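You operate a simulated robot arm through the tools that you are given. There is no shell and no other tool.

You are at the controls of a simulated robot arm. One attempt, no reset.

JOB
Wipe the large slate clean and chalk it green all over.
Fine: use the grey cloth pad; pad and chalk go back. Set down upright: what you pick out. A coat counts when it lies all over at full strength: go over it till it gets no stronger. What is to be rubbed or washed off counts as gone when no trace of it is left.

Only the result counts: the job must be done as asked and must still hold three seconds after the hand-in. Knocking over, shifting, dropping, spilling or breaking anything else fails it. Flat cloth is picked up by pressing the open fingertips on it (5 to 10 N) and closing them slowly along it; thin cloth reads only 2 to 8 mm in the jaws.

ROBOT AND FRAMES
A 6-joint arm with a two-finger gripper, fixed in place. Base frame: the origin is on the floor under the middle of its stand, x ahead of it, y to its left, z up; the work surface is at about z = 800. Units: mm, rad, N and s.
It reaches about 718 mm from its shoulder. Its first joint turns from -1.204 to 3.002 rad. Payload 3 kg.
Tool frame: one jaw stands still; the origin (TCP) lies on its face and is the grasp point; the fingertips stand 30 mm ahead of it; z points along the fingers, y is the line along which they close. The gripper opens to 96 mm; its body begins 53 mm behind the TCP.
Orientation is that of the tool frame in the base frame, as a unit quaternion [x, y, z, w]. With the fingers straight down and closing along the base's y, the tool's x points along the base's -x, its y along +y and its z along -z.

CONTROLS
- The arm moves only by the tool jog_arm. Its arguments are lists of equal length, an entry for each row: "claw": the closure, from 0 (fully open) to 1 (shut); "dp": the shift along the base's x, y, z in mm, a list of three; "angular": the turn, a rotation vector about the base's x, y, z in rad, a list of three. In form: {"claw": [claw, ...], "dp": [[tx, ty, tz], ...], "angular": [[wx, wy, wz], ...]}. A call has 1 to 20 rows; each row shifts and turns the commanded pose from where the row before left it. Each row takes 0.2 s and may step no farther than 50 mm and 0.15 rad from the row before; otherwise, or with a gripper value out of range, the whole call is refused. Where a pose cannot be reached the arm comes as near as it can. A force on the tool above 40 N (or 10 N above the force at the start of the call, whichever is more), or a blocked arm, ends the call early, and 0.2 s more pass. Each finger travels about 153 mm/s and halts on what it meets, pressing with about 39 N; the grip force reading is that of the motor and also rises with nothing between the fingers. The clock runs only during rows and for 0.2 s after the last one: add rows that do not move to give the fingers time. The reply holds the time, the measured pose of the TCP, the force on the tool along the base axes, the opening and the grip force, in the units named above and with some noise, with the torque about the TCP (base axes, N m) and any sound that the robot's microphone picked up.
- Cameras (640 x 400 px; columns grow to the right, rows downward): "scene" is fixed at [399.8, -647.6, 1392.2]; the picture's right is [1.00, 0.05, 0.00], its down [0.04, -0.84, -0.54] and it looks along [-0.03, 0.54, -0.84] (base axes); focal length 268 px, centre (320, 200). "wrist" rides on the gripper at [73, 23, -83] in the tool frame; the picture's right is [-0.29, 0.96, 0.00], its down [-0.66, -0.20, -0.72] and it looks along [-0.69, -0.21, 0.69] (tool axes); focal length 247 px, centre (320, 200). There is no depth. A picture from a camera that has moved, and an enlarged one, comes with that camera's place and axes in the base frame and with its lens.
- camera(camera): a new picture of that camera. No time passes.
- raise_lower(by): slides the trunk up (or, below 0, down) by that many mm; the arm rides with it, the base frame stays. It gives what a move gives, with no picture.
- inspect(camera, box): a new picture of the part [left, top, right, bottom] of that camera's present view, enlarged. No time passes.
- sign_off(): hands the job in; it is judged then, once.

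Places have to be worked out from the pictures, the camera data and where the tool is seen. Open the gripper and draw the arm clear of the work before you hand the job in, unless the task says otherwise.

The tools are called after ">>>" by a JSON object that holds its "name" and its "arguments". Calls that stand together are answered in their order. jog_arm: Moves the arm, as the interface text tells. Its arguments: {"type":"object","properties":{"claw":{"type":"array"},"dp":{"type":"array"},"angular":{"type":"array"}},"required":["claw","dp","angular"]} The other tools are called the same way: raise_lower (by) moves the trunk up or down; camera (camera) takes a picture; inspect (camera, box) takes an enlarged picture of a part of a camera's view; sign_off () hands the job in.

At the start:

```text
t: 0.0
tcp_pos: [299.9, -421.2, 1148.5]
orientation: [0.0, 1.0, 0.0, -0.001]
contact_force: [0.5, -0.7, 0.4]
wrist_torque: [0.02, -0.03, -0.01]
grip_width: 95.8
grip_force: 0.1
trunk travel left (down, up): [-713.0, 227.0]
```

scene: 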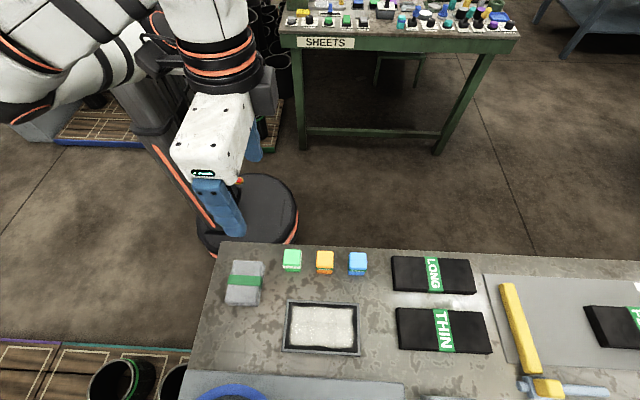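
wrist: 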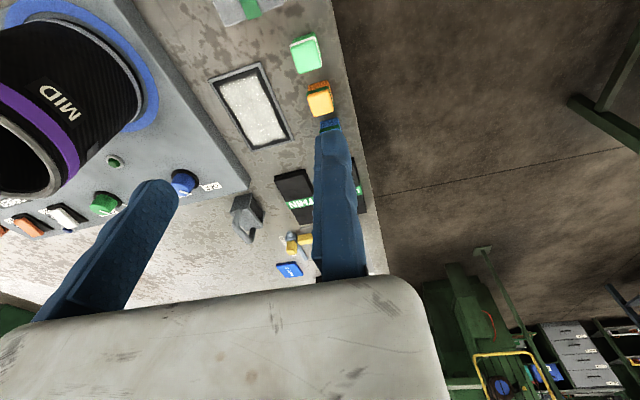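

The scene shows a bench with a grey pad, three chalk cubes (green, orange, blue), a framed slate, and black blocks. I'll enlarge the pictures to see details.

>>> {"name": "inspect", "arguments": {"camera": "scene", "box": [180, 230, 400, 400]}}

>>> {"name": "inspect", "arguments": {"camera": "scene", "box": [380, 230, 640, 400]}}

>>> {"name": "inspect", "arguments": {"camera": "wrist", "box": [180, 0, 400, 280]}}

>>> {"name": "inspect", "arguments": {"camera": "scene", "box": [270, 0, 530, 60]}}

```text
2.35 times, centred on (290, 315) of scene
camera zoom: at [399.8, -647.6, 1392.2], right [1.0, 0.05, 0.0], down [0.04, -0.84, -0.54], along [-0.03, 0.54, -0.84], focal length 631 px, centre (391, -71)
```

zoom: 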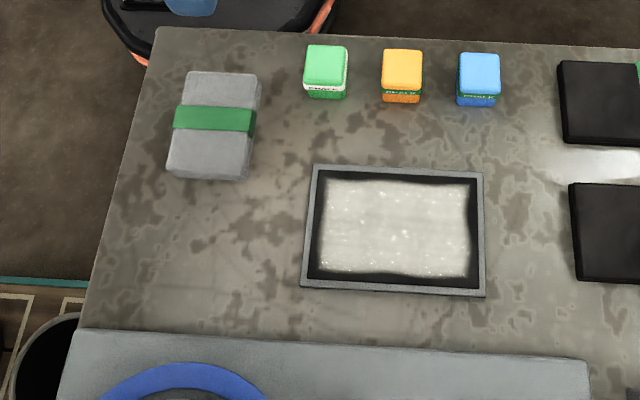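

```text
2.35 times, centred on (510, 315) of scene
camera zoom: at [399.8, -647.6, 1392.2], right [1.0, 0.05, 0.0], down [0.04, -0.84, -0.54], along [-0.03, 0.54, -0.84], focal length 631 px, centre (-127, -71)
```

zoom: 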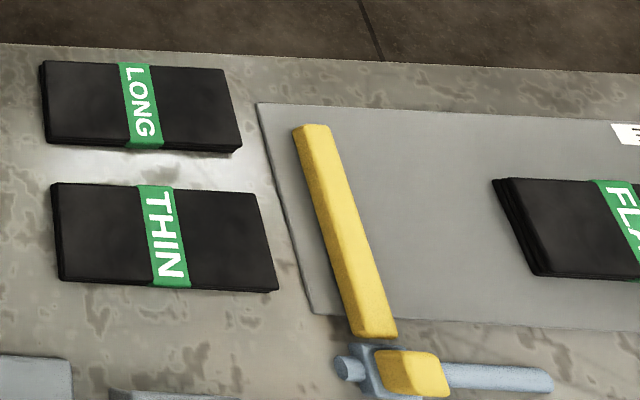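

```text
1.43 times, centred on (290, 140) of wrist
camera zoom: at [227.4, -398.3, 1231.2], right [0.29, 0.96, 0.0], down [0.66, -0.2, 0.72], along [0.69, -0.21, -0.69], focal length 353 px, centre (363, 286)
```

zoom: 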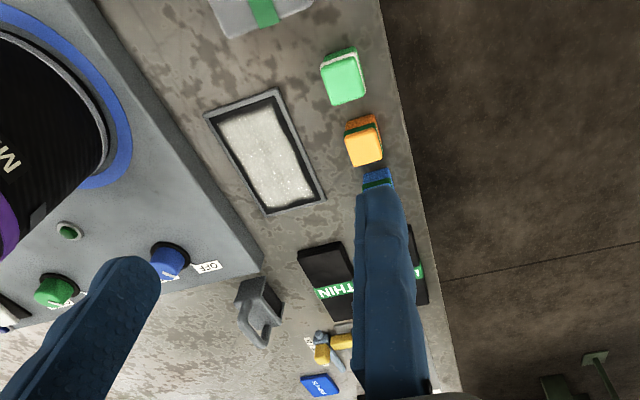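

```text
2.46 times, centred on (400, 30) of scene
camera zoom: at [399.8, -647.6, 1392.2], right [1.0, 0.05, 0.0], down [0.04, -0.84, -0.54], along [-0.03, 0.54, -0.84], focal length 660 px, centre (123, 618)
```

zoom: 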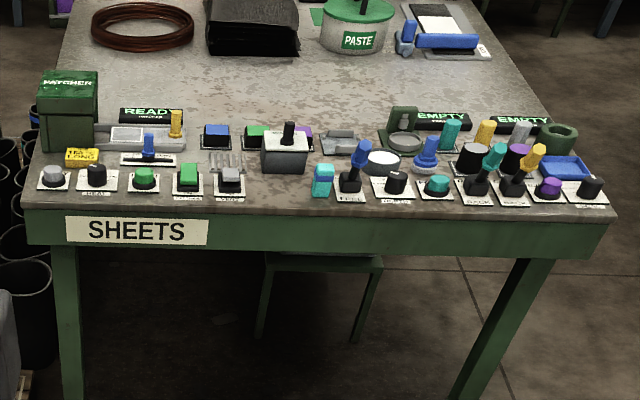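

The framed slate appears near (398,-571). I need to check whether there are other slates around; I'll enlarge the rest of the wrist view and the remaining scene.

>>> {"name": "inspect", "arguments": {"camera": "wrist", "box": [0, 120, 340, 330]}}

>>> {"name": "inspect", "arguments": {"camera": "scene", "box": [200, 240, 300, 310]}}

>>> {"name": "inspect", "arguments": {"camera": "scene", "box": [270, 240, 380, 360]}}

>>> {"name": "inspect", "arguments": {"camera": "scene", "box": [160, 340, 640, 400]}}

```text
1.88 times, centred on (170, 225) of wrist
camera zoom: at [227.4, -398.3, 1231.2], right [0.29, 0.96, 0.0], down [0.66, -0.2, 0.72], along [0.69, -0.21, -0.69], focal length 465 px, centre (602, 153)
```

zoom: 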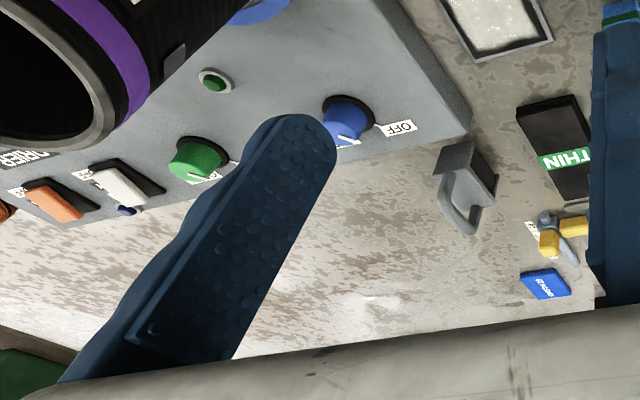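

```text
5.71 times, centred on (250, 275) of scene
camera zoom: at [399.8, -647.6, 1392.2], right [1.0, 0.05, 0.0], down [0.04, -0.84, -0.54], along [-0.03, 0.54, -0.84], focal length 1532 px, centre (720, -229)
```

zoom: 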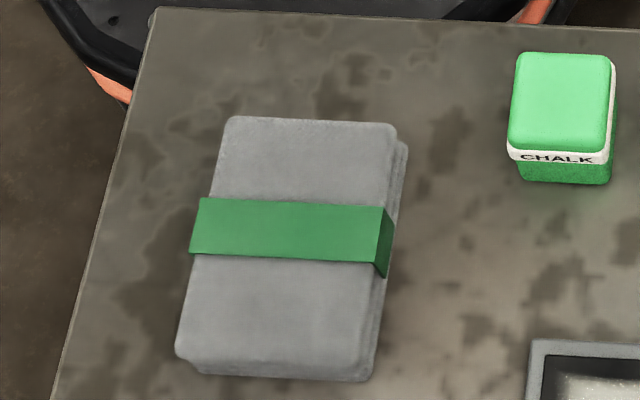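

```text
3.33 times, centred on (325, 300) of scene
camera zoom: at [399.8, -647.6, 1392.2], right [1.0, 0.05, 0.0], down [0.04, -0.84, -0.54], along [-0.03, 0.54, -0.84], focal length 894 px, centre (303, -133)
```

zoom: 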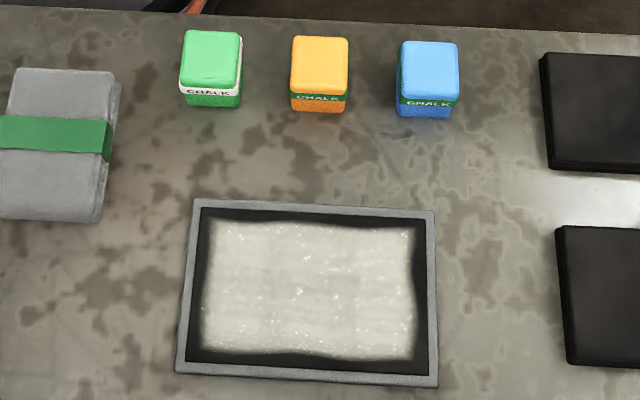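

```text
1.33 times, centred on (400, 370) of scene
camera zoom: at [399.8, -647.6, 1392.2], right [1.0, 0.05, 0.0], down [0.04, -0.84, -0.54], along [-0.03, 0.54, -0.84], focal length 358 px, centre (213, -27)
```

zoom: 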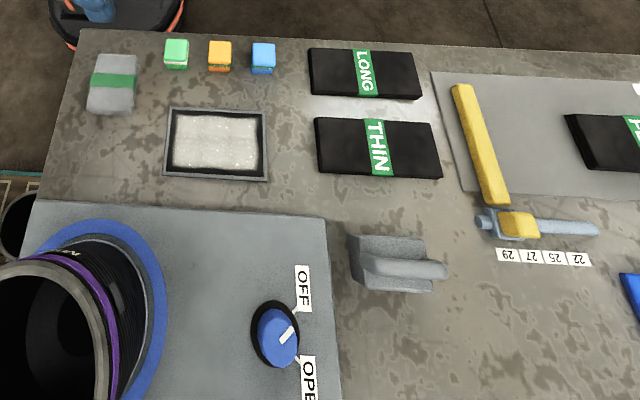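

The enlarged view can show beyond the frame edge; I use that to look further for other slates.

>>> {"name": "inspect", "arguments": {"camera": "scene", "box": [0, 390, 640, 400]}}

>>> {"name": "inspect", "arguments": {"camera": "scene", "box": [630, 0, 640, 400]}}

>>> {"name": "inspect", "arguments": {"camera": "scene", "box": [0, 0, 10, 400]}}

```text
1.00 times, centred on (320, 395) of scene (not enlarged: the box is as wide or as high as the picture)
camera zoom: at [399.8, -647.6, 1392.2], right [1.0, 0.05, 0.0], down [0.04, -0.84, -0.54], along [-0.03, 0.54, -0.84], focal length 268 px, centre (320, 5)
```

zoom: 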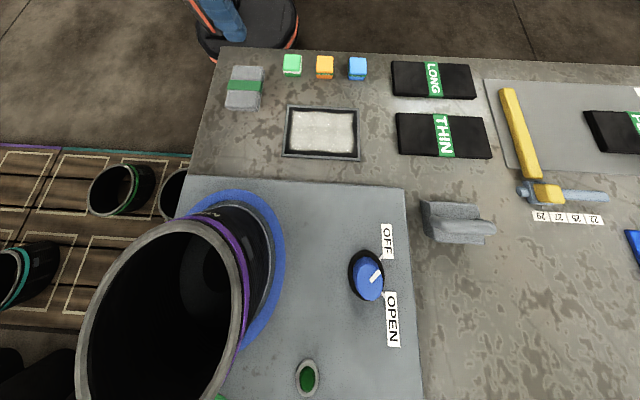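

```text
1.00 times, centred on (635, 200) of scene (not enlarged: the box is as wide or as high as the picture)
camera zoom: at [399.8, -647.6, 1392.2], right [1.0, 0.05, 0.0], down [0.04, -0.84, -0.54], along [-0.03, 0.54, -0.84], focal length 268 px, centre (5, 200)
```

zoom: 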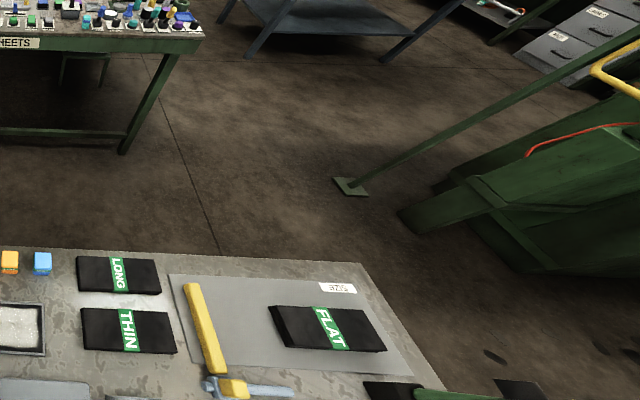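

```text
1.00 times, centred on (5, 200) of scene (not enlarged: the box is as wide or as high as the picture)
camera zoom: at [399.8, -647.6, 1392.2], right [1.0, 0.05, 0.0], down [0.04, -0.84, -0.54], along [-0.03, 0.54, -0.84], focal length 268 px, centre (635, 200)
```

zoom: 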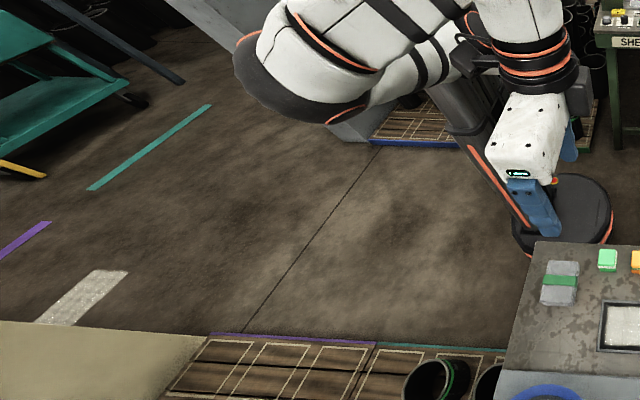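

I'll zoom on the SHEETS table to see whether there is another slate or cloth pad there.

>>> {"name": "inspect", "arguments": {"camera": "scene", "box": [270, 0, 400, 40]}}

>>> {"name": "inspect", "arguments": {"camera": "scene", "box": [390, 0, 530, 40]}}

>>> {"name": "inspect", "arguments": {"camera": "scene", "box": [0, 0, 640, 10]}}

>>> {"name": "inspect", "arguments": {"camera": "wrist", "box": [0, 0, 640, 10]}}

>>> {"name": "inspect", "arguments": {"camera": "wrist", "box": [0, 0, 10, 400]}}

```text
4.92 times, centred on (335, 20) of scene
camera zoom: at [399.8, -647.6, 1392.2], right [1.0, 0.05, 0.0], down [0.04, -0.84, -0.54], along [-0.03, 0.54, -0.84], focal length 1320 px, centre (246, 1086)
```

zoom: 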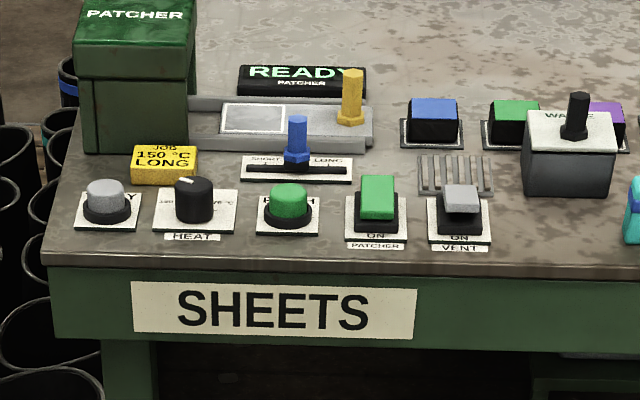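

```text
4.57 times, centred on (460, 20) of scene
camera zoom: at [399.8, -647.6, 1392.2], right [1.0, 0.05, 0.0], down [0.04, -0.84, -0.54], along [-0.03, 0.54, -0.84], focal length 1226 px, centre (-320, 1023)
```

zoom: 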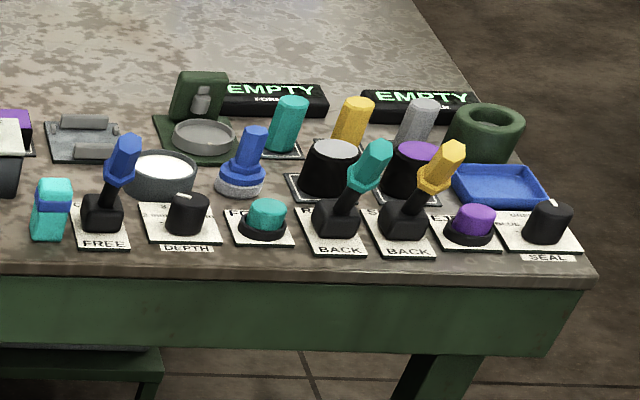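

```text
1.00 times, centred on (320, 5) of scene (not enlarged: the box is as wide or as high as the picture)
camera zoom: at [399.8, -647.6, 1392.2], right [1.0, 0.05, 0.0], down [0.04, -0.84, -0.54], along [-0.03, 0.54, -0.84], focal length 268 px, centre (320, 395)
```

zoom: 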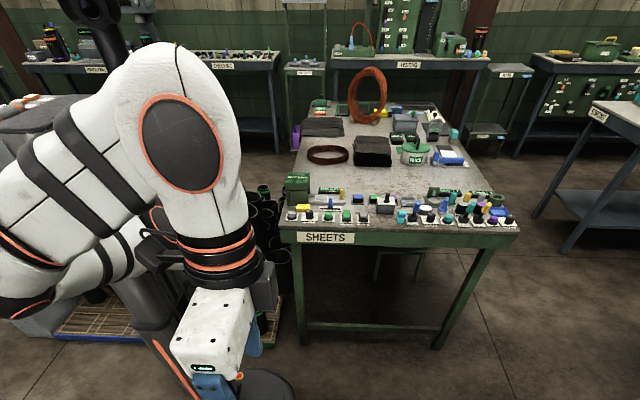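

```text
1.00 times, centred on (320, 5) of wrist (not enlarged: the box is as wide or as high as the picture)
camera zoom: at [227.4, -398.3, 1231.2], right [0.29, 0.96, 0.0], down [0.66, -0.2, 0.72], along [0.69, -0.21, -0.69], focal length 247 px, centre (320, 395)
```

zoom: 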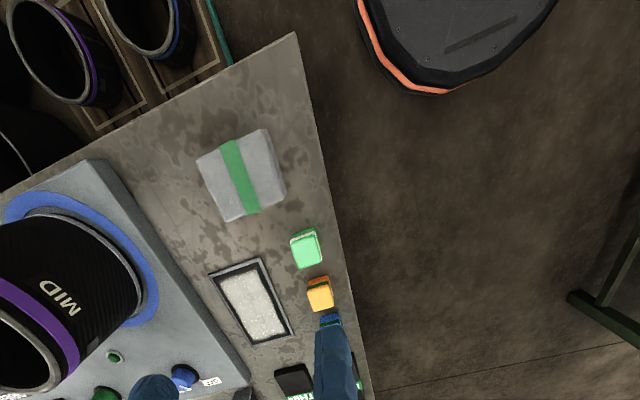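

```text
1.00 times, centred on (5, 200) of wrist (not enlarged: the box is as wide or as high as the picture)
camera zoom: at [227.4, -398.3, 1231.2], right [0.29, 0.96, 0.0], down [0.66, -0.2, 0.72], along [0.69, -0.21, -0.69], focal length 247 px, centre (635, 200)
```

zoom: 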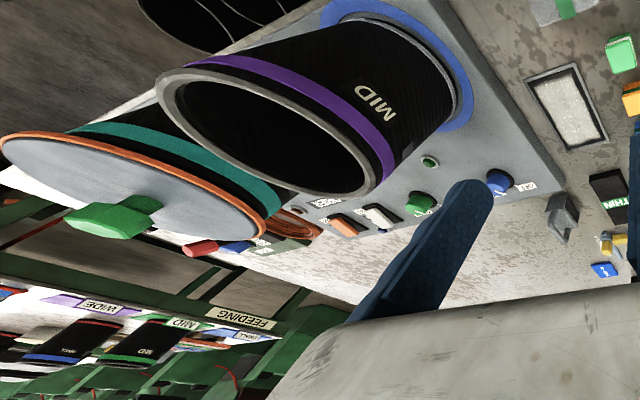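

Only one slate is in reach: about 150×94 mm, centred near (398,-570). The grey pad is at about (229,-492), roughly 66×90 mm, and the green chalk is a cube of about 36 mm at (327,-443). I turn the tool -90° about z and move above the pad to look closer.

>>> {"name": "jog_arm", "arguments": {"claw": [0, 0, 0, 0, 0, 0, 0, 0, 0, 0, 0], "dp": [[-2.7, -6.4, -9], [-2.7, -6.4, -9], [-2.7, -6.4, -9], [-2.7, -6.4, -9], [-2.7, -6.4, -9], [-2.7, -6.4, -9], [-2.7, -6.4, -9], [-2.7, -6.4, -9], [-2.7, -6.4, -9], [-2.7, -6.4, -9], [-2.7, -6.4, -9]], "angular": [[0, 0, -0.1428], [0, 0, -0.1428], [0, 0, -0.1428], [0, 0, -0.1428], [0, 0, -0.1428], [0, 0, -0.1428], [0, 0, -0.1428], [0, 0, -0.1428], [0, 0, -0.1428], [0, 0, -0.1428], [0, 0, -0.1428]]}}

```text
t: 2.4
tcp_pos: [330.0, -496.9, 1081.9]
orientation: [0.708, 0.706, 0.0, -0.001]
contact_force: [-0.7, -0.8, -0.1]
wrist_torque: [0.01, 0.01, 0.01]
grip_width: 96.0
grip_force: 0.0
out of reach, approached as far as the arm can: row 1, 2, 3, 4, 5, 6, 7, 8, 9, 10, 11
trunk travel left (down, up): [-713.0, 227.0]
```

The arm stopped short at (330,-497,1082); it may be the shoulder height or joint 1 limit. I look at the scene to see the arm's shape.

>>> {"name": "inspect", "arguments": {"camera": "scene", "box": [0, 0, 640, 10]}}

>>> {"name": "camera", "arguments": {"camera": "wrist"}}

>>> {"name": "camera", "arguments": {"camera": "scene"}}

```text
1.00 times, centred on (320, 5) of scene (not enlarged: the box is as wide or as high as the picture)
camera zoom: at [399.8, -647.6, 1392.2], right [1.0, 0.05, 0.0], down [0.04, -0.84, -0.54], along [-0.03, 0.54, -0.84], focal length 268 px, centre (320, 395)
```

zoom: 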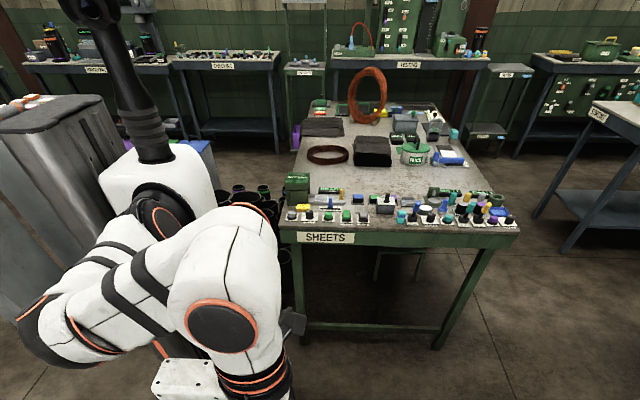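

```text
taken
camera wrist: at [352.7, -424.1, 1166.2], right [0.96, -0.3, 0.0], down [-0.2, -0.66, 0.72], along [-0.22, -0.69, -0.69], focal length 247 px, centre (320, 200)
```

wrist: 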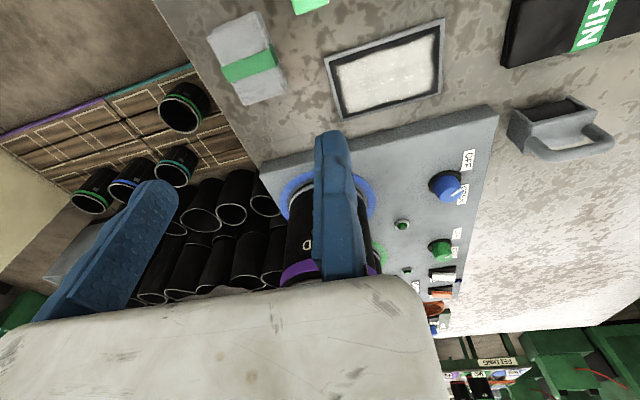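

```text
taken
```

scene: 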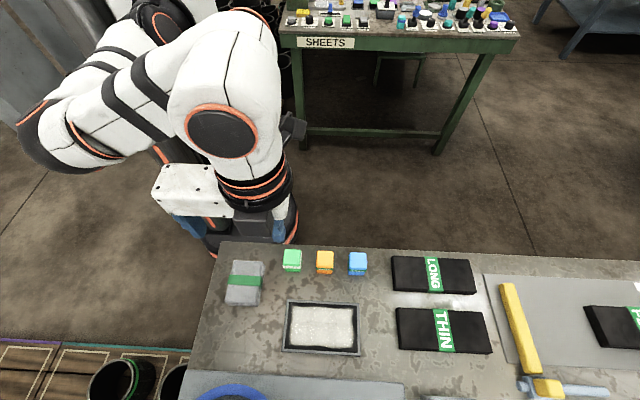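

Both stopped poses fit a joint-1 limit, with the wrist offset about 129 mm sideways. So with a vertical tool, points right of a line through roughly (327,-492) are barred, and the pad is past it. I zoom on the gripper to calibrate the camera and learn the gripper's shape.

>>> {"name": "inspect", "arguments": {"camera": "scene", "box": [140, 150, 310, 260]}}

>>> {"name": "inspect", "arguments": {"camera": "wrist", "box": [190, 0, 460, 150]}}

```text
3.64 times, centred on (225, 205) of scene
camera zoom: at [399.8, -647.6, 1392.2], right [1.0, 0.05, 0.0], down [0.04, -0.84, -0.54], along [-0.03, 0.54, -0.84], focal length 975 px, centre (666, 182)
```

zoom: 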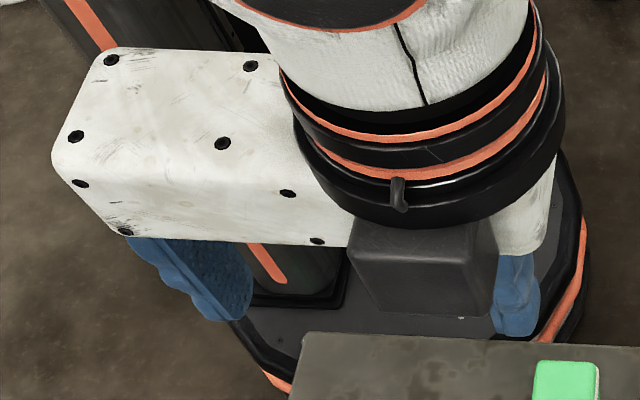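

```text
2.37 times, centred on (325, 75) of wrist
camera zoom: at [352.7, -424.1, 1166.2], right [0.96, -0.3, 0.0], down [-0.2, -0.66, 0.72], along [-0.22, -0.69, -0.69], focal length 585 px, centre (308, 496)
```

zoom: 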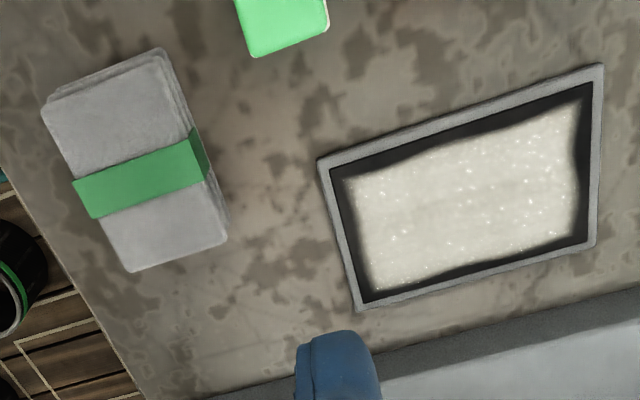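

The pad is a folded stack about 20 mm thick, lying beyond the joint-1 limit for a vertical tool. Leaning the wrist toward +x should bring it within reach. I first turn the tool back +90° and shift to +x so I can see how the commanded pose behaves.

>>> {"name": "jog_arm", "arguments": {"claw": [0, 0, 0, 0, 0, 0, 0, 0, 0, 0, 0, 0], "dp": [[8, 0, 0], [8, 0, 0], [8, 0, 0], [8, 0, 0], [8, 0, 0], [8, 0, 0], [8, 0, 0], [8, 0, 0], [8, 0, 0], [8, 0, 0], [8, 0, 0], [0, 0, 0]], "angular": [[0, 0, 0.1428], [0, 0, 0.1428], [0, 0, 0.1428], [0, 0, 0.1428], [0, 0, 0.1428], [0, 0, 0.1428], [0, 0, 0.1428], [0, 0, 0.1428], [0, 0, 0.1428], [0, 0, 0.1428], [0, 0, 0.1428], [0, 0, 0]]}}

```text
t: 5.0
tcp_pos: [418.7, -496.7, 1083.8]
orientation: [-0.001, 1.0, -0.001, 0.0]
contact_force: [-0.4, -0.1, 0.5]
wrist_torque: [0.02, -0.01, 0.06]
grip_width: 95.9
grip_force: 0.1
trunk travel left (down, up): [-713.0, 227.0]
```

The command is relative to the reached pose, and the vertical tool now works at (419,-497). Next I tilt the tool 0.4 rad about y (wrist leaning to +x) and move toward a point above the pad.

>>> {"name": "jog_arm", "arguments": {"claw": [0, 0, 0, 0, 0, 0, 0, 0, 0, 0, 0, 0, 0, 0], "dp": [[0, 0, 0], [0, 0, 0], [0, 0, 0], [-18.7, 4.7, -10], [-18.7, 4.7, -10], [-18.7, 4.7, -10], [-18.7, 4.7, -10], [-18.7, 4.7, -10], [-18.7, 4.7, -10], [-18.7, 4.7, -10], [-18.7, 4.7, -10], [-18.7, 4.7, -10], [-18.7, 4.7, -10], [0, 0, 0]], "angular": [[0, 0.1333, 0], [0, 0.1333, 0], [0, 0.1333, 0], [0, 0, 0], [0, 0, 0], [0, 0, 0], [0, 0, 0], [0, 0, 0], [0, 0, 0], [0, 0, 0], [0, 0, 0], [0, 0, 0], [0, 0, 0], [0, 0, 0]]}}

```text
t: 8.0
tcp_pos: [296.0, -461.6, 984.6]
orientation: [0.0, 0.98, 0.001, -0.199]
contact_force: [0.4, 0.1, -0.8]
wrist_torque: [0.02, -0.01, 0.01]
grip_width: 96.0
grip_force: 0.1
out of reach, approached as far as the arm can: row 3, 9, 10, 11, 12, 13
trunk travel left (down, up): [-713.0, 227.0]
```

With the tilt I reached (296,-462,985), less gain than expected, so I need to understand the arm's geometry. I look at the whole arm.

>>> {"name": "inspect", "arguments": {"camera": "scene", "box": [0, 0, 320, 10]}}

>>> {"name": "camera", "arguments": {"camera": "scene"}}

>>> {"name": "camera", "arguments": {"camera": "wrist"}}

```text
2.00 times, centred on (160, 5) of scene
camera zoom: at [399.8, -647.6, 1392.2], right [1.0, 0.05, 0.0], down [0.04, -0.84, -0.54], along [-0.03, 0.54, -0.84], focal length 536 px, centre (640, 590)
```

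zoom: 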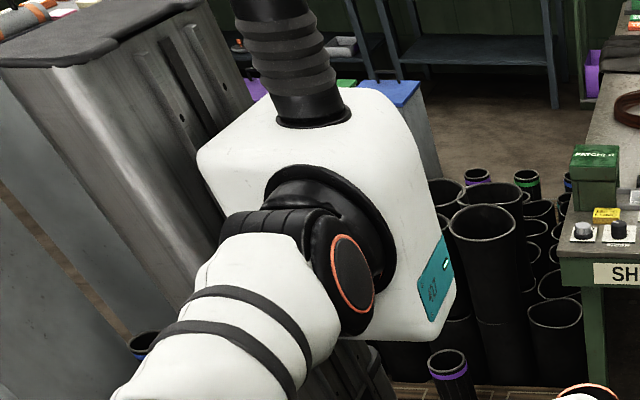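

```text
taken
```

scene: 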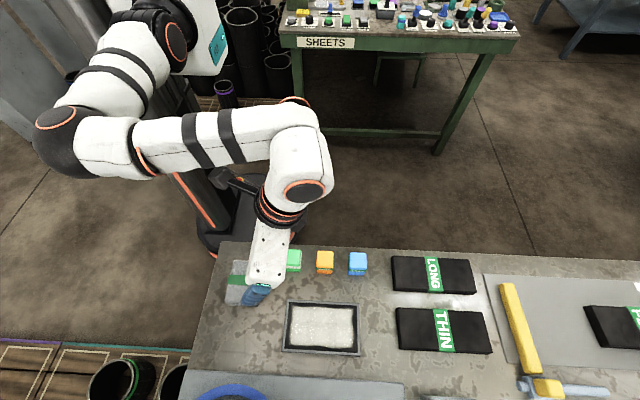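

```text
taken
camera wrist: at [260.2, -439.1, 1090.3], right [0.27, 0.96, -0.11], down [0.89, -0.2, 0.41], along [0.37, -0.21, -0.91], focal length 247 px, centre (320, 200)
```

wrist: 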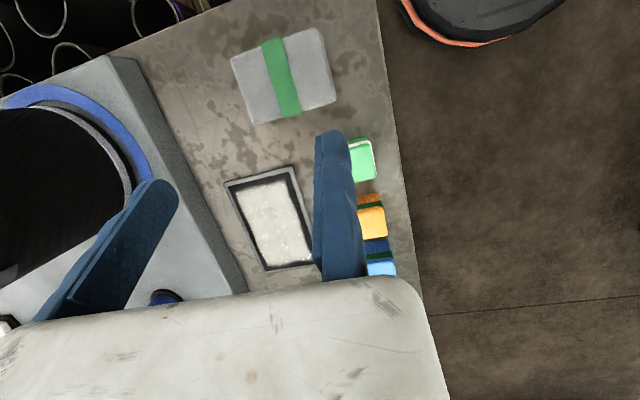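

The arm hangs from a shoulder on the torso's side, near (115,-170,1150). All three stops had the wrist about 400 mm from that shoulder, so the limit is minimum reach (folding), not the base joint. Raising the trunk should open this up.

>>> {"name": "raise_lower", "arguments": {"by": 220}}

```text
t: 10.3
tcp_pos: [295.5, -461.5, 1205.1]
orientation: [0.0, 0.98, 0.001, -0.2]
contact_force: [0.2, 0.2, 0.4]
wrist_torque: [-0.03, 0.0, -0.01]
grip_width: 95.8
grip_force: 0.0
trunk travel left (down, up): [-933.0, 7.0]
```

Now I move down and away, then take the tilt off again.

>>> {"name": "jog_arm", "arguments": {"claw": [0, 0, 0, 0, 0, 0, 0, 0, 0, 0], "dp": [[15, -10, -40], [15, -10, -40], [0, 0, -40], [0, 0, -40], [0, 0, -40], [0, 0, -35], [0, 0, 0], [0, 0, 0], [0, 0, 0], [0, 0, 0]], "angular": [[0, 0, 0], [0, 0, 0], [0, 0, 0], [0, 0, 0], [0, 0, 0], [0, 0, 0], [0, -0.1333, 0], [0, -0.1333, 0], [0, -0.1343, 0], [0, 0, 0]]}}

```text
t: 12.5
tcp_pos: [323.8, -431.7, 988.6]
orientation: [0.0, 1.0, 0.001, 0.001]
contact_force: [0.5, -0.4, -1.7]
wrist_torque: [-0.04, -0.04, 0.02]
grip_width: 96.3
grip_force: 0.0
out of reach, approached as far as the arm can: row 5, 6, 9
trunk travel left (down, up): [-933.0, 7.0]
```

Rows were still limited, now in -y, so my model isn't right. I look at the arm again in this pose to work out its joints.

>>> {"name": "camera", "arguments": {"camera": "scene"}}

>>> {"name": "inspect", "arguments": {"camera": "scene", "box": [0, 0, 640, 10]}}

>>> {"name": "inspect", "arguments": {"camera": "scene", "box": [0, 0, 350, 100]}}

```text
taken
```

scene: 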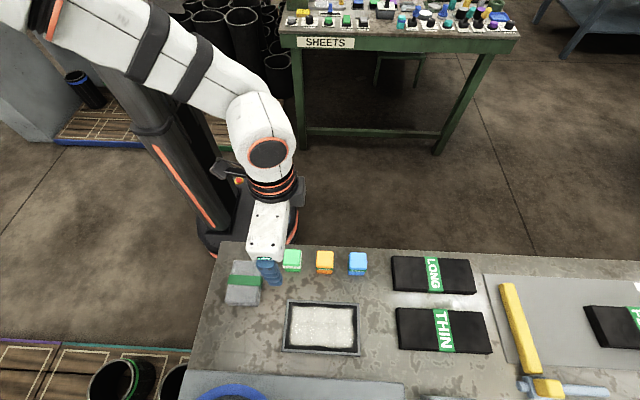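

```text
1.00 times, centred on (320, 5) of scene (not enlarged: the box is as wide or as high as the picture)
camera zoom: at [399.8, -647.6, 1392.2], right [1.0, 0.05, 0.0], down [0.04, -0.84, -0.54], along [-0.03, 0.54, -0.84], focal length 268 px, centre (320, 395)
```

zoom: 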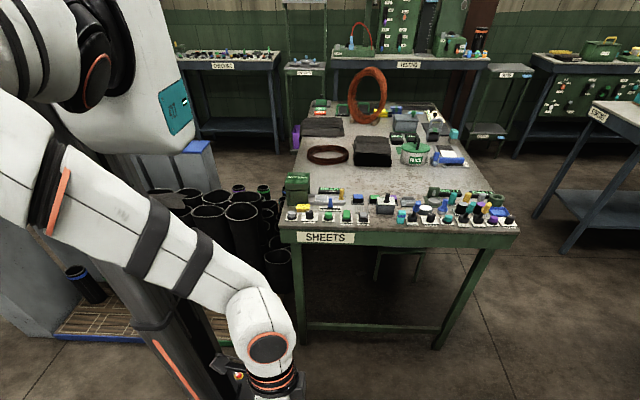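

```text
1.83 times, centred on (175, 50) of scene
camera zoom: at [399.8, -647.6, 1392.2], right [1.0, 0.05, 0.0], down [0.04, -0.84, -0.54], along [-0.03, 0.54, -0.84], focal length 490 px, centre (585, 474)
```

zoom: 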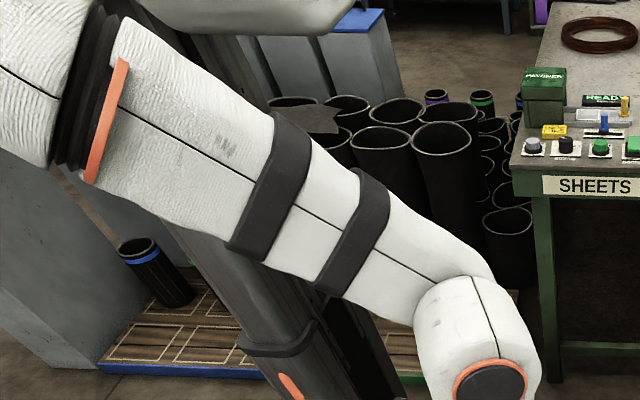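

I estimate the shoulder at about (40,-70,1313) now. I probe the reachable space with small moves, first in +x, then in -y.

>>> {"name": "jog_arm", "arguments": {"claw": [0, 0, 0], "dp": [[0, -15, 0], [0, -15, 0], [0, 0, 0]], "angular": [[0, 0, 0], [0, 0, 0], [0, 0, 0]]}}

>>> {"name": "jog_arm", "arguments": {"claw": [0, 0, 0], "dp": [[20, 0, 0], [20, 0, 0], [0, 0, 0]], "angular": [[0, 0, 0], [0, 0, 0], [0, 0, 0]]}}

>>> {"name": "jog_arm", "arguments": {"claw": [0, 0, 0], "dp": [[0, -20, 0], [0, -20, 0], [0, 0, 0]], "angular": [[0, 0, 0], [0, 0, 0], [0, 0, 0]]}}

```text
t: 13.3
tcp_pos: [323.7, -460.9, 988.6]
orientation: [0.001, 1.0, 0.0, 0.0]
contact_force: [-0.1, 0.9, 0.0]
wrist_torque: [0.0, -0.01, 0.01]
grip_width: 96.1
grip_force: 0.0
trunk travel left (down, up): [-933.0, 7.0]
```

```text
t: 14.1
tcp_pos: [362.8, -461.7, 990.4]
orientation: [-0.001, 1.0, 0.0, 0.001]
contact_force: [0.0, 0.4, 0.0]
wrist_torque: [0.0, -0.02, -0.01]
grip_width: 96.2
grip_force: 0.0
trunk travel left (down, up): [-933.0, 7.0]
```

```text
t: 14.9
tcp_pos: [357.7, -496.4, 997.0]
orientation: [0.0, 1.0, -0.001, 0.001]
contact_force: [-0.1, -0.1, -0.3]
wrist_torque: [-0.06, -0.02, -0.01]
grip_width: 95.9
grip_force: 0.1
out of reach, approached as far as the arm can: row 1, 2
trunk travel left (down, up): [-933.0, 7.0]
```

My readings suggest a forearm-roll wrist whose bend limit and reach limit both come into play. A lower trunk should allow a level forearm, so I bring the trunk down in stages while jogging up.

>>> {"name": "raise_lower", "arguments": {"by": -100}}

>>> {"name": "jog_arm", "arguments": {"claw": [0, 0, 0, 0, 0], "dp": [[0, 0, 40], [0, 0, 40], [0, 0, 40], [0, 0, 40], [0, 0, 0]], "angular": [[0, 0, 0], [0, 0, 0], [0, 0, 0], [0, 0, 0], [0, 0, 0]]}}

>>> {"name": "raise_lower", "arguments": {"by": -150}}

```text
t: 16.3
tcp_pos: [357.8, -496.2, 898.8]
orientation: [0.001, 1.0, -0.001, 0.001]
contact_force: [0.8, 0.1, 0.6]
wrist_torque: [0.02, 0.0, 0.03]
grip_width: 96.0
grip_force: 0.0
trunk travel left (down, up): [-833.0, 107.0]
```

```text
t: 17.5
tcp_pos: [367.7, -487.0, 1044.8]
orientation: [0.001, 1.0, 0.0, 0.001]
contact_force: [-0.5, 0.5, 0.1]
wrist_torque: [0.04, 0.0, 0.02]
grip_width: 96.0
grip_force: 0.1
out of reach, approached as far as the arm can: row 3, 4
trunk travel left (down, up): [-833.0, 107.0]
```

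```text
t: 19.2
tcp_pos: [368.7, -486.0, 892.8]
orientation: [0.0, 1.0, 0.0, 0.001]
contact_force: [0.2, 0.2, 0.5]
wrist_torque: [-0.01, 0.03, -0.02]
grip_width: 96.2
grip_force: 0.0
trunk travel left (down, up): [-683.0, 257.0]
```

Another limit appeared while jogging up. I look at the arm in its present shape.

>>> {"name": "camera", "arguments": {"camera": "scene"}}

>>> {"name": "inspect", "arguments": {"camera": "scene", "box": [0, 0, 400, 60]}}

>>> {"name": "camera", "arguments": {"camera": "wrist"}}

```text
taken
```

scene: 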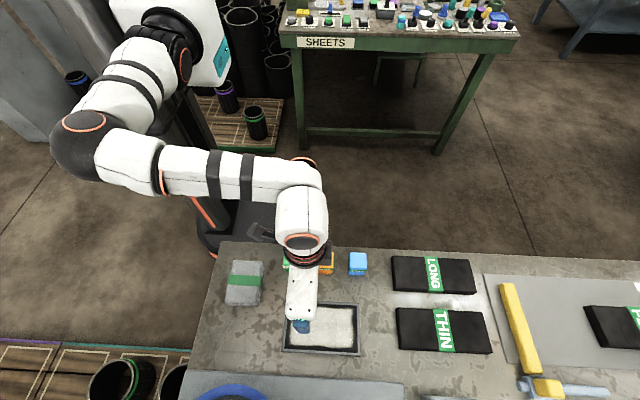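

```text
1.60 times, centred on (200, 30) of scene
camera zoom: at [399.8, -647.6, 1392.2], right [1.0, 0.05, 0.0], down [0.04, -0.84, -0.54], along [-0.03, 0.54, -0.84], focal length 429 px, centre (512, 472)
```

zoom: 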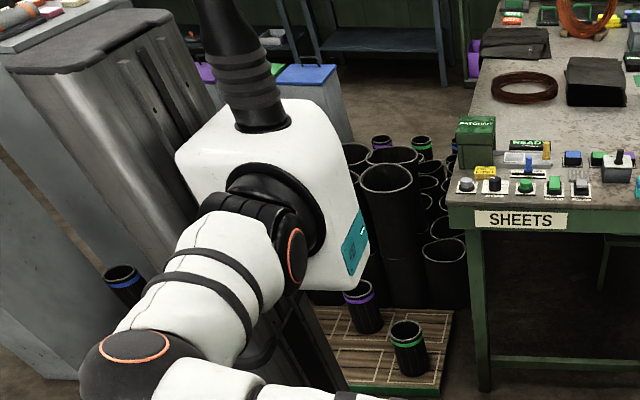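

```text
taken
camera wrist: at [294.8, -464.3, 978.2], right [0.29, 0.96, 0.0], down [0.66, -0.2, 0.72], along [0.69, -0.21, -0.69], focal length 247 px, centre (320, 200)
```

wrist: 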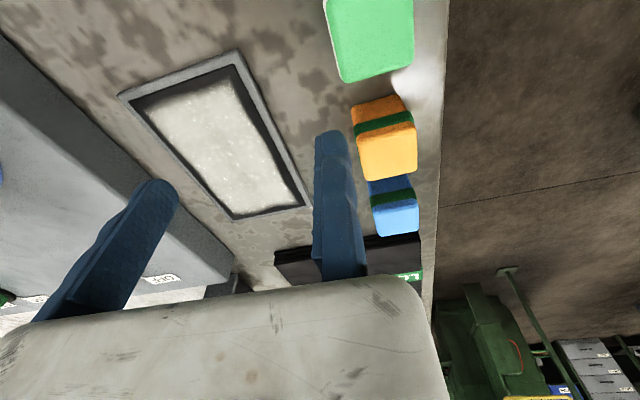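

This view shows the joint-1 axis is horizontal (along -y), with the arm working like a SCARA with its elbow out to the left. I probe from here toward the pad with the vertical tool.

>>> {"name": "jog_arm", "arguments": {"claw": [0, 0, 0, 0, 0, 0, 0, 0], "dp": [[-20, 5, 0], [-20, 5, 0], [-20, 5, 0], [-20, 5, 0], [-20, 5, 0], [-20, 5, 0], [-20, 5, 0], [0, 0, 0]], "angular": [[0, 0, 0], [0, 0, 0], [0, 0, 0], [0, 0, 0], [0, 0, 0], [0, 0, 0], [0, 0, 0], [0, 0, 0]]}}

```text
t: 21.0
tcp_pos: [367.8, -486.0, 895.4]
orientation: [0.0, 1.0, -0.001, 0.001]
contact_force: [-0.4, 0.6, -1.2]
wrist_torque: [0.0, 0.02, -0.03]
grip_width: 96.2
grip_force: 0.0
out of reach, approached as far as the arm can: row 1, 2, 3, 4, 5, 6, 7
trunk travel left (down, up): [-683.0, 257.0]
```

No motion at all toward -x. I probe other directions to find the constraint's direction.

>>> {"name": "jog_arm", "arguments": {"claw": [0, 0, 0, 0], "dp": [[0, 20, 0], [0, 20, 0], [0, 20, 0], [0, 0, 0]], "angular": [[0, 0, 0], [0, 0, 0], [0, 0, 0], [0, 0, 0]]}}

>>> {"name": "jog_arm", "arguments": {"claw": [0, 0, 0, 0], "dp": [[-20, 0, 0], [-20, 0, 0], [-20, 0, 0], [0, 0, 0]], "angular": [[0, 0, 0], [0, 0, 0], [0, 0, 0], [0, 0, 0]]}}

```text
t: 22.0
tcp_pos: [370.6, -433.9, 894.4]
orientation: [0.0, 1.0, 0.0, 0.001]
contact_force: [-0.4, -0.5, 0.3]
wrist_torque: [0.0, -0.01, 0.02]
grip_width: 96.1
grip_force: 0.0
out of reach, approached as far as the arm can: row 2
trunk travel left (down, up): [-683.0, 257.0]
```

```text
t: 23.0
tcp_pos: [371.2, -433.4, 895.5]
orientation: [-0.001, 1.0, -0.001, 0.001]
contact_force: [0.0, 0.0, 0.4]
wrist_torque: [0.0, 0.01, 0.0]
grip_width: 96.0
grip_force: 0.2
out of reach, approached as far as the arm can: row 1, 2, 3
trunk travel left (down, up): [-683.0, 257.0]
```

I now have a workable model: the wrist must stay at least about 300 mm from a horizontal joint-1 axis at (57, z≈1096+trunk), and within roughly 590 mm of the shoulder. Before choosing a posture I take close-ups from here of the slate, pad and chalks.

>>> {"name": "camera", "arguments": {"camera": "wrist"}}

>>> {"name": "inspect", "arguments": {"camera": "wrist", "box": [60, 30, 330, 200]}}

>>> {"name": "inspect", "arguments": {"camera": "wrist", "box": [100, 0, 400, 10]}}

```text
taken
camera wrist: at [298.3, -411.1, 978.1], right [0.29, 0.96, 0.0], down [0.66, -0.2, 0.72], along [0.69, -0.21, -0.69], focal length 247 px, centre (320, 200)
```

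wrist: 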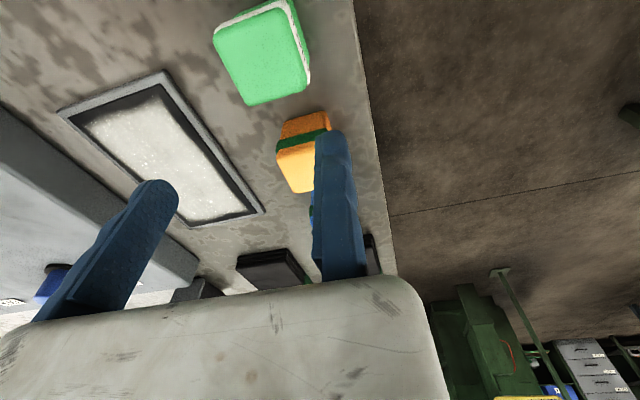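

```text
2.35 times, centred on (195, 115) of wrist
camera zoom: at [298.3, -411.1, 978.1], right [0.29, 0.96, 0.0], down [0.66, -0.2, 0.72], along [0.69, -0.21, -0.69], focal length 581 px, centre (614, 400)
```

zoom: 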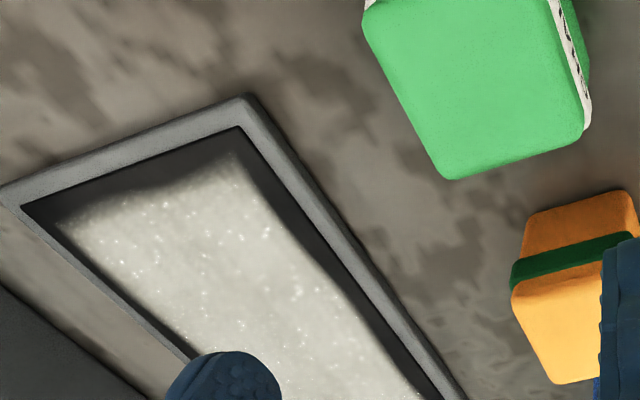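

```text
2.13 times, centred on (250, 5) of wrist
camera zoom: at [298.3, -411.1, 978.1], right [0.29, 0.96, 0.0], down [0.66, -0.2, 0.72], along [0.69, -0.21, -0.69], focal length 527 px, centre (469, 616)
```

zoom: 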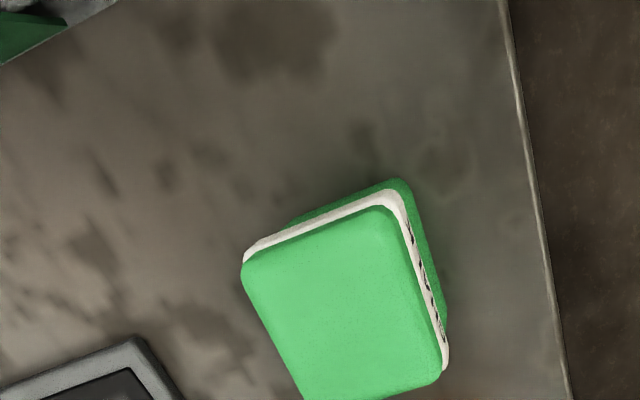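

The frame rises only slightly and is about 7 mm wide. By my model a low trunk (wrist above the joint-1 axis) should open up the pad area, so I jog up and lower the trunk in stages.

>>> {"name": "jog_arm", "arguments": {"claw": [0, 0, 0, 0, 0], "dp": [[5, 0, 40], [5, 0, 40], [0, 0, 40], [0, 0, 40], [0, 0, 0]], "angular": [[0, 0, 0], [0, 0, 0], [0, 0, 0], [0, 0, 0], [0, 0, 0]]}}

>>> {"name": "raise_lower", "arguments": {"by": -150}}

>>> {"name": "jog_arm", "arguments": {"claw": [0, 0, 0, 0, 0], "dp": [[0, 0, 40], [0, 0, 40], [0, 0, 40], [0, 0, 40], [0, 0, 0]], "angular": [[0, 0, 0], [0, 0, 0], [0, 0, 0], [0, 0, 0], [0, 0, 0]]}}

```text
t: 24.2
tcp_pos: [384.8, -437.0, 1052.0]
orientation: [0.0, 1.0, 0.0, 0.001]
contact_force: [-0.1, -0.4, -0.8]
wrist_torque: [-0.01, 0.01, 0.01]
grip_width: 96.0
grip_force: 0.1
trunk travel left (down, up): [-683.0, 257.0]
```

```text
t: 26.0
tcp_pos: [383.9, -437.5, 901.2]
orientation: [0.001, 1.0, -0.001, 0.0]
contact_force: [-0.7, -0.2, 0.3]
wrist_torque: [0.01, 0.01, 0.04]
grip_width: 95.9
grip_force: 0.1
trunk travel left (down, up): [-533.0, 407.0]
```

```text
t: 27.2
tcp_pos: [368.8, -443.2, 1045.6]
orientation: [0.0, 1.0, -0.001, 0.001]
contact_force: [-0.1, 0.5, 0.3]
wrist_torque: [0.0, 0.02, 0.03]
grip_width: 96.0
grip_force: 0.1
out of reach, approached as far as the arm can: row 4
trunk travel left (down, up): [-533.0, 407.0]
```

Another limit here looks like the wrist bend. Leaning the tool toward the base (+y) should relax it, so I go down a bit, turn the tool -90° and lean it 0.4 rad.

>>> {"name": "jog_arm", "arguments": {"claw": [0, 0, 0, 0, 0, 0, 0, 0, 0, 0, 0, 0, 0, 0, 0, 0, 0], "dp": [[0, 0, -30], [0, 0, -30], [0, 0, 0], [0, 0, 0], [0, 0, 0], [0, 0, 0], [0, 0, 0], [0, 0, 0], [0, 0, 0], [0, 0, 0], [0, 0, 0], [0, 0, 0], [0, 0, 0], [0, 0, 0], [0, 0, 0], [0, 0, 0], [0, 0, 0]], "angular": [[0, 0, 0], [0, 0, 0], [0, 0, -0.1428], [0, 0, -0.1428], [0, 0, -0.1428], [0, 0, -0.1428], [0, 0, -0.1428], [0, 0, -0.1428], [0, 0, -0.1428], [0, 0, -0.1428], [0, 0, -0.1428], [0, 0, -0.1428], [0, 0, -0.1428], [-0.1333, 0, 0], [-0.1333, 0, 0], [-0.1333, 0, 0], [0, 0, 0]]}}

```text
t: 30.8
tcp_pos: [369.9, -443.5, 986.9]
orientation: [0.693, 0.693, -0.142, 0.141]
contact_force: [0.3, -0.5, 0.7]
wrist_torque: [0.01, 0.01, 0.01]
grip_width: 96.1
grip_force: 0.1
trunk travel left (down, up): [-533.0, 407.0]
```

That works. Now I move toward the pad at this height.

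>>> {"name": "jog_arm", "arguments": {"claw": [0, 0, 0, 0, 0, 0], "dp": [[-20, -10, 0], [-20, -10, 0], [-20, -10, 0], [-15, -10, 0], [-10, -8, 0], [0, 0, 0]], "angular": [[0, 0, 0], [0, 0, 0], [0, 0, 0], [0, 0, 0], [0, 0, 0], [0, 0, 0]]}}

```text
t: 32.2
tcp_pos: [298.3, -490.0, 997.1]
orientation: [0.693, 0.693, -0.142, 0.14]
contact_force: [0.2, -1.0, 0.4]
wrist_torque: [-0.07, -0.01, 0.01]
grip_width: 95.9
grip_force: 0.0
out of reach, approached as far as the arm can: row 4, 5
trunk travel left (down, up): [-533.0, 407.0]
```

The inner limit lies at x≈298 for this height; it should recede if the trunk is lower, i.e. the tool higher in trunk terms. I lean a bit more (0.6 in all) and try the pad position about 60 mm higher.

>>> {"name": "jog_arm", "arguments": {"claw": [0, 0, 0, 0, 0, 0, 0, 0], "dp": [[0, 0, 20], [0, 0, 20], [0, 0, 20], [-10, 0, 0], [-10, 0, 0], [-12, 0, 0], [0, 0, 0], [0, 0, 0]], "angular": [[-0.1, 0, 0], [-0.1, 0, 0], [0, 0, 0], [0, 0, 0], [0, 0, 0], [0, 0, 0], [0, 0, 0], [0, 0, 0]]}}

```text
t: 34.0
tcp_pos: [269.6, -491.1, 1058.7]
orientation: [0.676, 0.675, -0.211, 0.209]
contact_force: [0.2, -0.1, 0.2]
wrist_torque: [0.01, 0.03, 0.02]
grip_width: 95.9
grip_force: 0.1
trunk travel left (down, up): [-533.0, 407.0]
```

Reached. Now pictures from here to locate the pad relative to the jaws.

>>> {"name": "camera", "arguments": {"camera": "wrist"}}

>>> {"name": "camera", "arguments": {"camera": "scene"}}

```text
taken
camera wrist: at [292.3, -383.5, 1085.2], right [0.96, -0.24, 0.16], down [-0.2, -0.14, 0.97], along [-0.21, -0.96, -0.18], focal length 247 px, centre (320, 200)
```

wrist: 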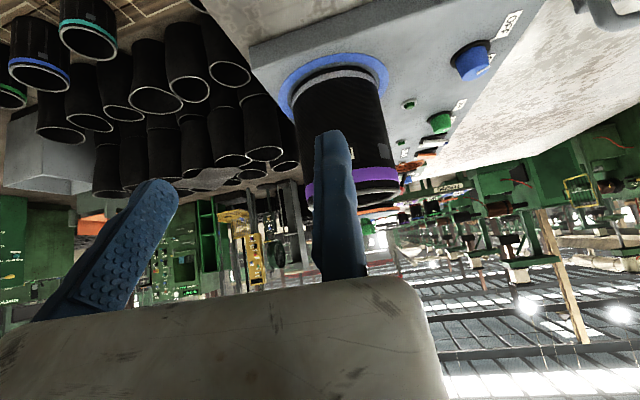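

```text
taken
```

scene: 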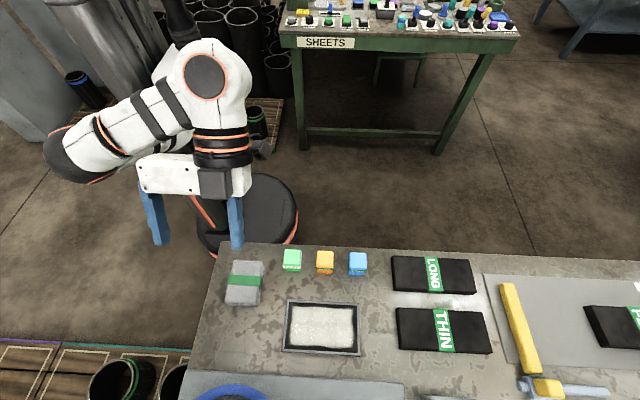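

The lean hides the pad from the wrist camera. I test how much of the lean I can take back at this spot.

>>> {"name": "jog_arm", "arguments": {"claw": [0, 0, 0, 0, 0, 0, 0], "dp": [[0, 0, 0], [0, 0, 0], [0, 0, 0], [0, 0, 0], [0, 0, 0], [0, 0, 0], [0, 0, 0]], "angular": [[0.1, 0, 0], [0.1, 0, 0], [0.1, 0, 0], [0.1, 0, 0], [0.1, 0, 0], [0.1, 0, 0], [0, 0, 0]]}}

```text
t: 35.6
tcp_pos: [267.4, -492.0, 1057.8]
orientation: [0.707, 0.707, 0.0, -0.001]
contact_force: [-0.2, -0.1, -0.7]
wrist_torque: [0.05, 0.0, 0.01]
grip_width: 96.2
grip_force: 0.0
trunk travel left (down, up): [-533.0, 407.0]
```

A fully vertical tool is reachable here. I lower the trunk to bring the gripper nearer the pad, then look.

>>> {"name": "raise_lower", "arguments": {"by": -130}}

>>> {"name": "inspect", "arguments": {"camera": "wrist", "box": [0, 0, 640, 10]}}

>>> {"name": "camera", "arguments": {"camera": "scene"}}

>>> {"name": "inspect", "arguments": {"camera": "scene", "box": [180, 180, 340, 320]}}

```text
t: 37.1
tcp_pos: [267.1, -490.8, 927.2]
orientation: [0.707, 0.707, -0.002, 0.0]
contact_force: [-0.3, 0.2, 0.8]
wrist_torque: [-0.03, 0.02, 0.0]
grip_width: 96.3
grip_force: 0.0
trunk travel left (down, up): [-403.0, 537.0]
```

```text
1.00 times, centred on (320, 5) of wrist (not enlarged: the box is as wide or as high as the picture)
camera zoom: at [289.6, -418.5, 1011.2], right [0.96, -0.29, 0.0], down [-0.2, -0.66, 0.72], along [-0.21, -0.69, -0.69], focal length 247 px, centre (320, 395)
```

zoom: 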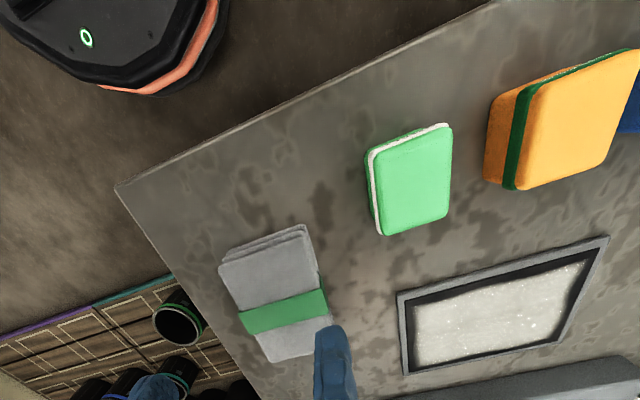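

```text
taken
```

scene: 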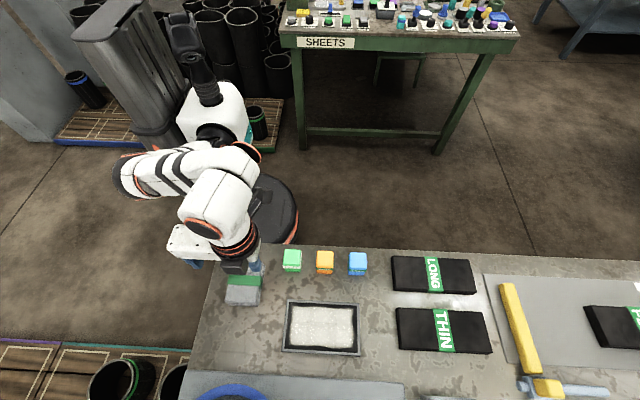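

```text
2.86 times, centred on (260, 250) of scene
camera zoom: at [399.8, -647.6, 1392.2], right [1.0, 0.05, 0.0], down [0.04, -0.84, -0.54], along [-0.03, 0.54, -0.84], focal length 766 px, centre (491, 57)
```

zoom: 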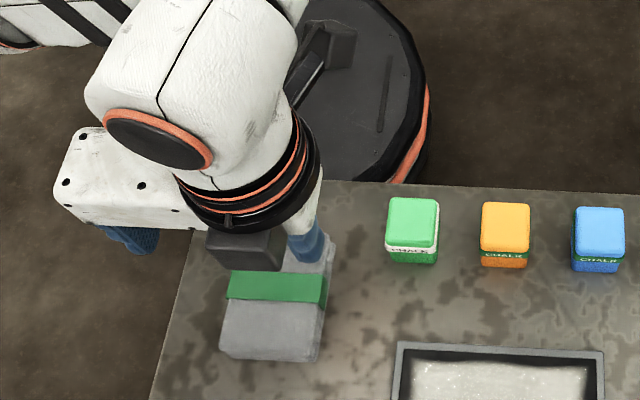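

The wrist and scene views agree best if the pad is thicker than I assumed, perhaps 30–40 mm. I zoom in to check its side faces.

>>> {"name": "inspect", "arguments": {"camera": "scene", "box": [215, 265, 275, 312]}}

>>> {"name": "inspect", "arguments": {"camera": "wrist", "box": [200, 0, 380, 10]}}

```text
8.51 times, centred on (245, 288) of scene
camera zoom: at [399.8, -647.6, 1392.2], right [1.0, 0.05, 0.0], down [0.04, -0.84, -0.54], along [-0.03, 0.54, -0.84], focal length 2282 px, centre (958, -553)
```

zoom: 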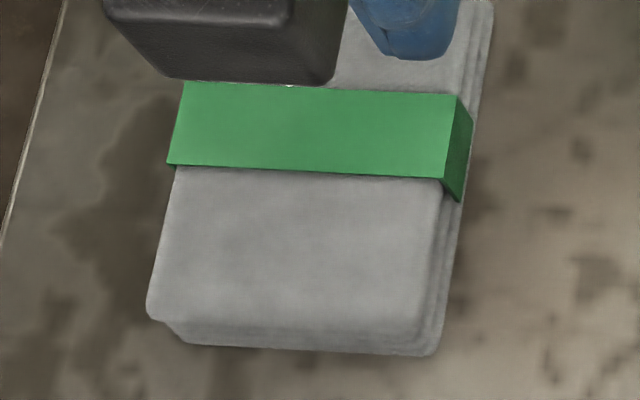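

```text
3.56 times, centred on (290, 5) of wrist
camera zoom: at [289.6, -418.5, 1011.2], right [0.96, -0.29, 0.0], down [-0.2, -0.66, 0.72], along [-0.21, -0.69, -0.69], focal length 878 px, centre (427, 893)
```

zoom: 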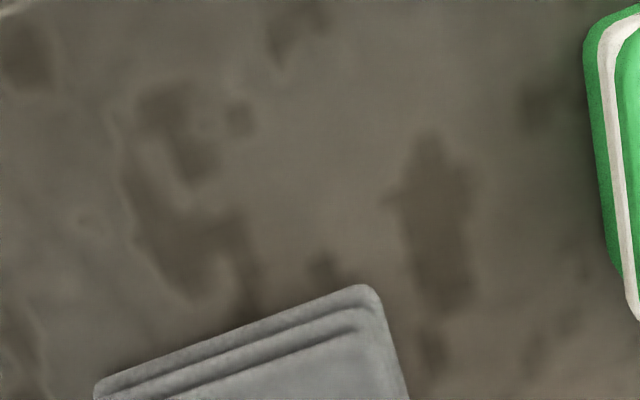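

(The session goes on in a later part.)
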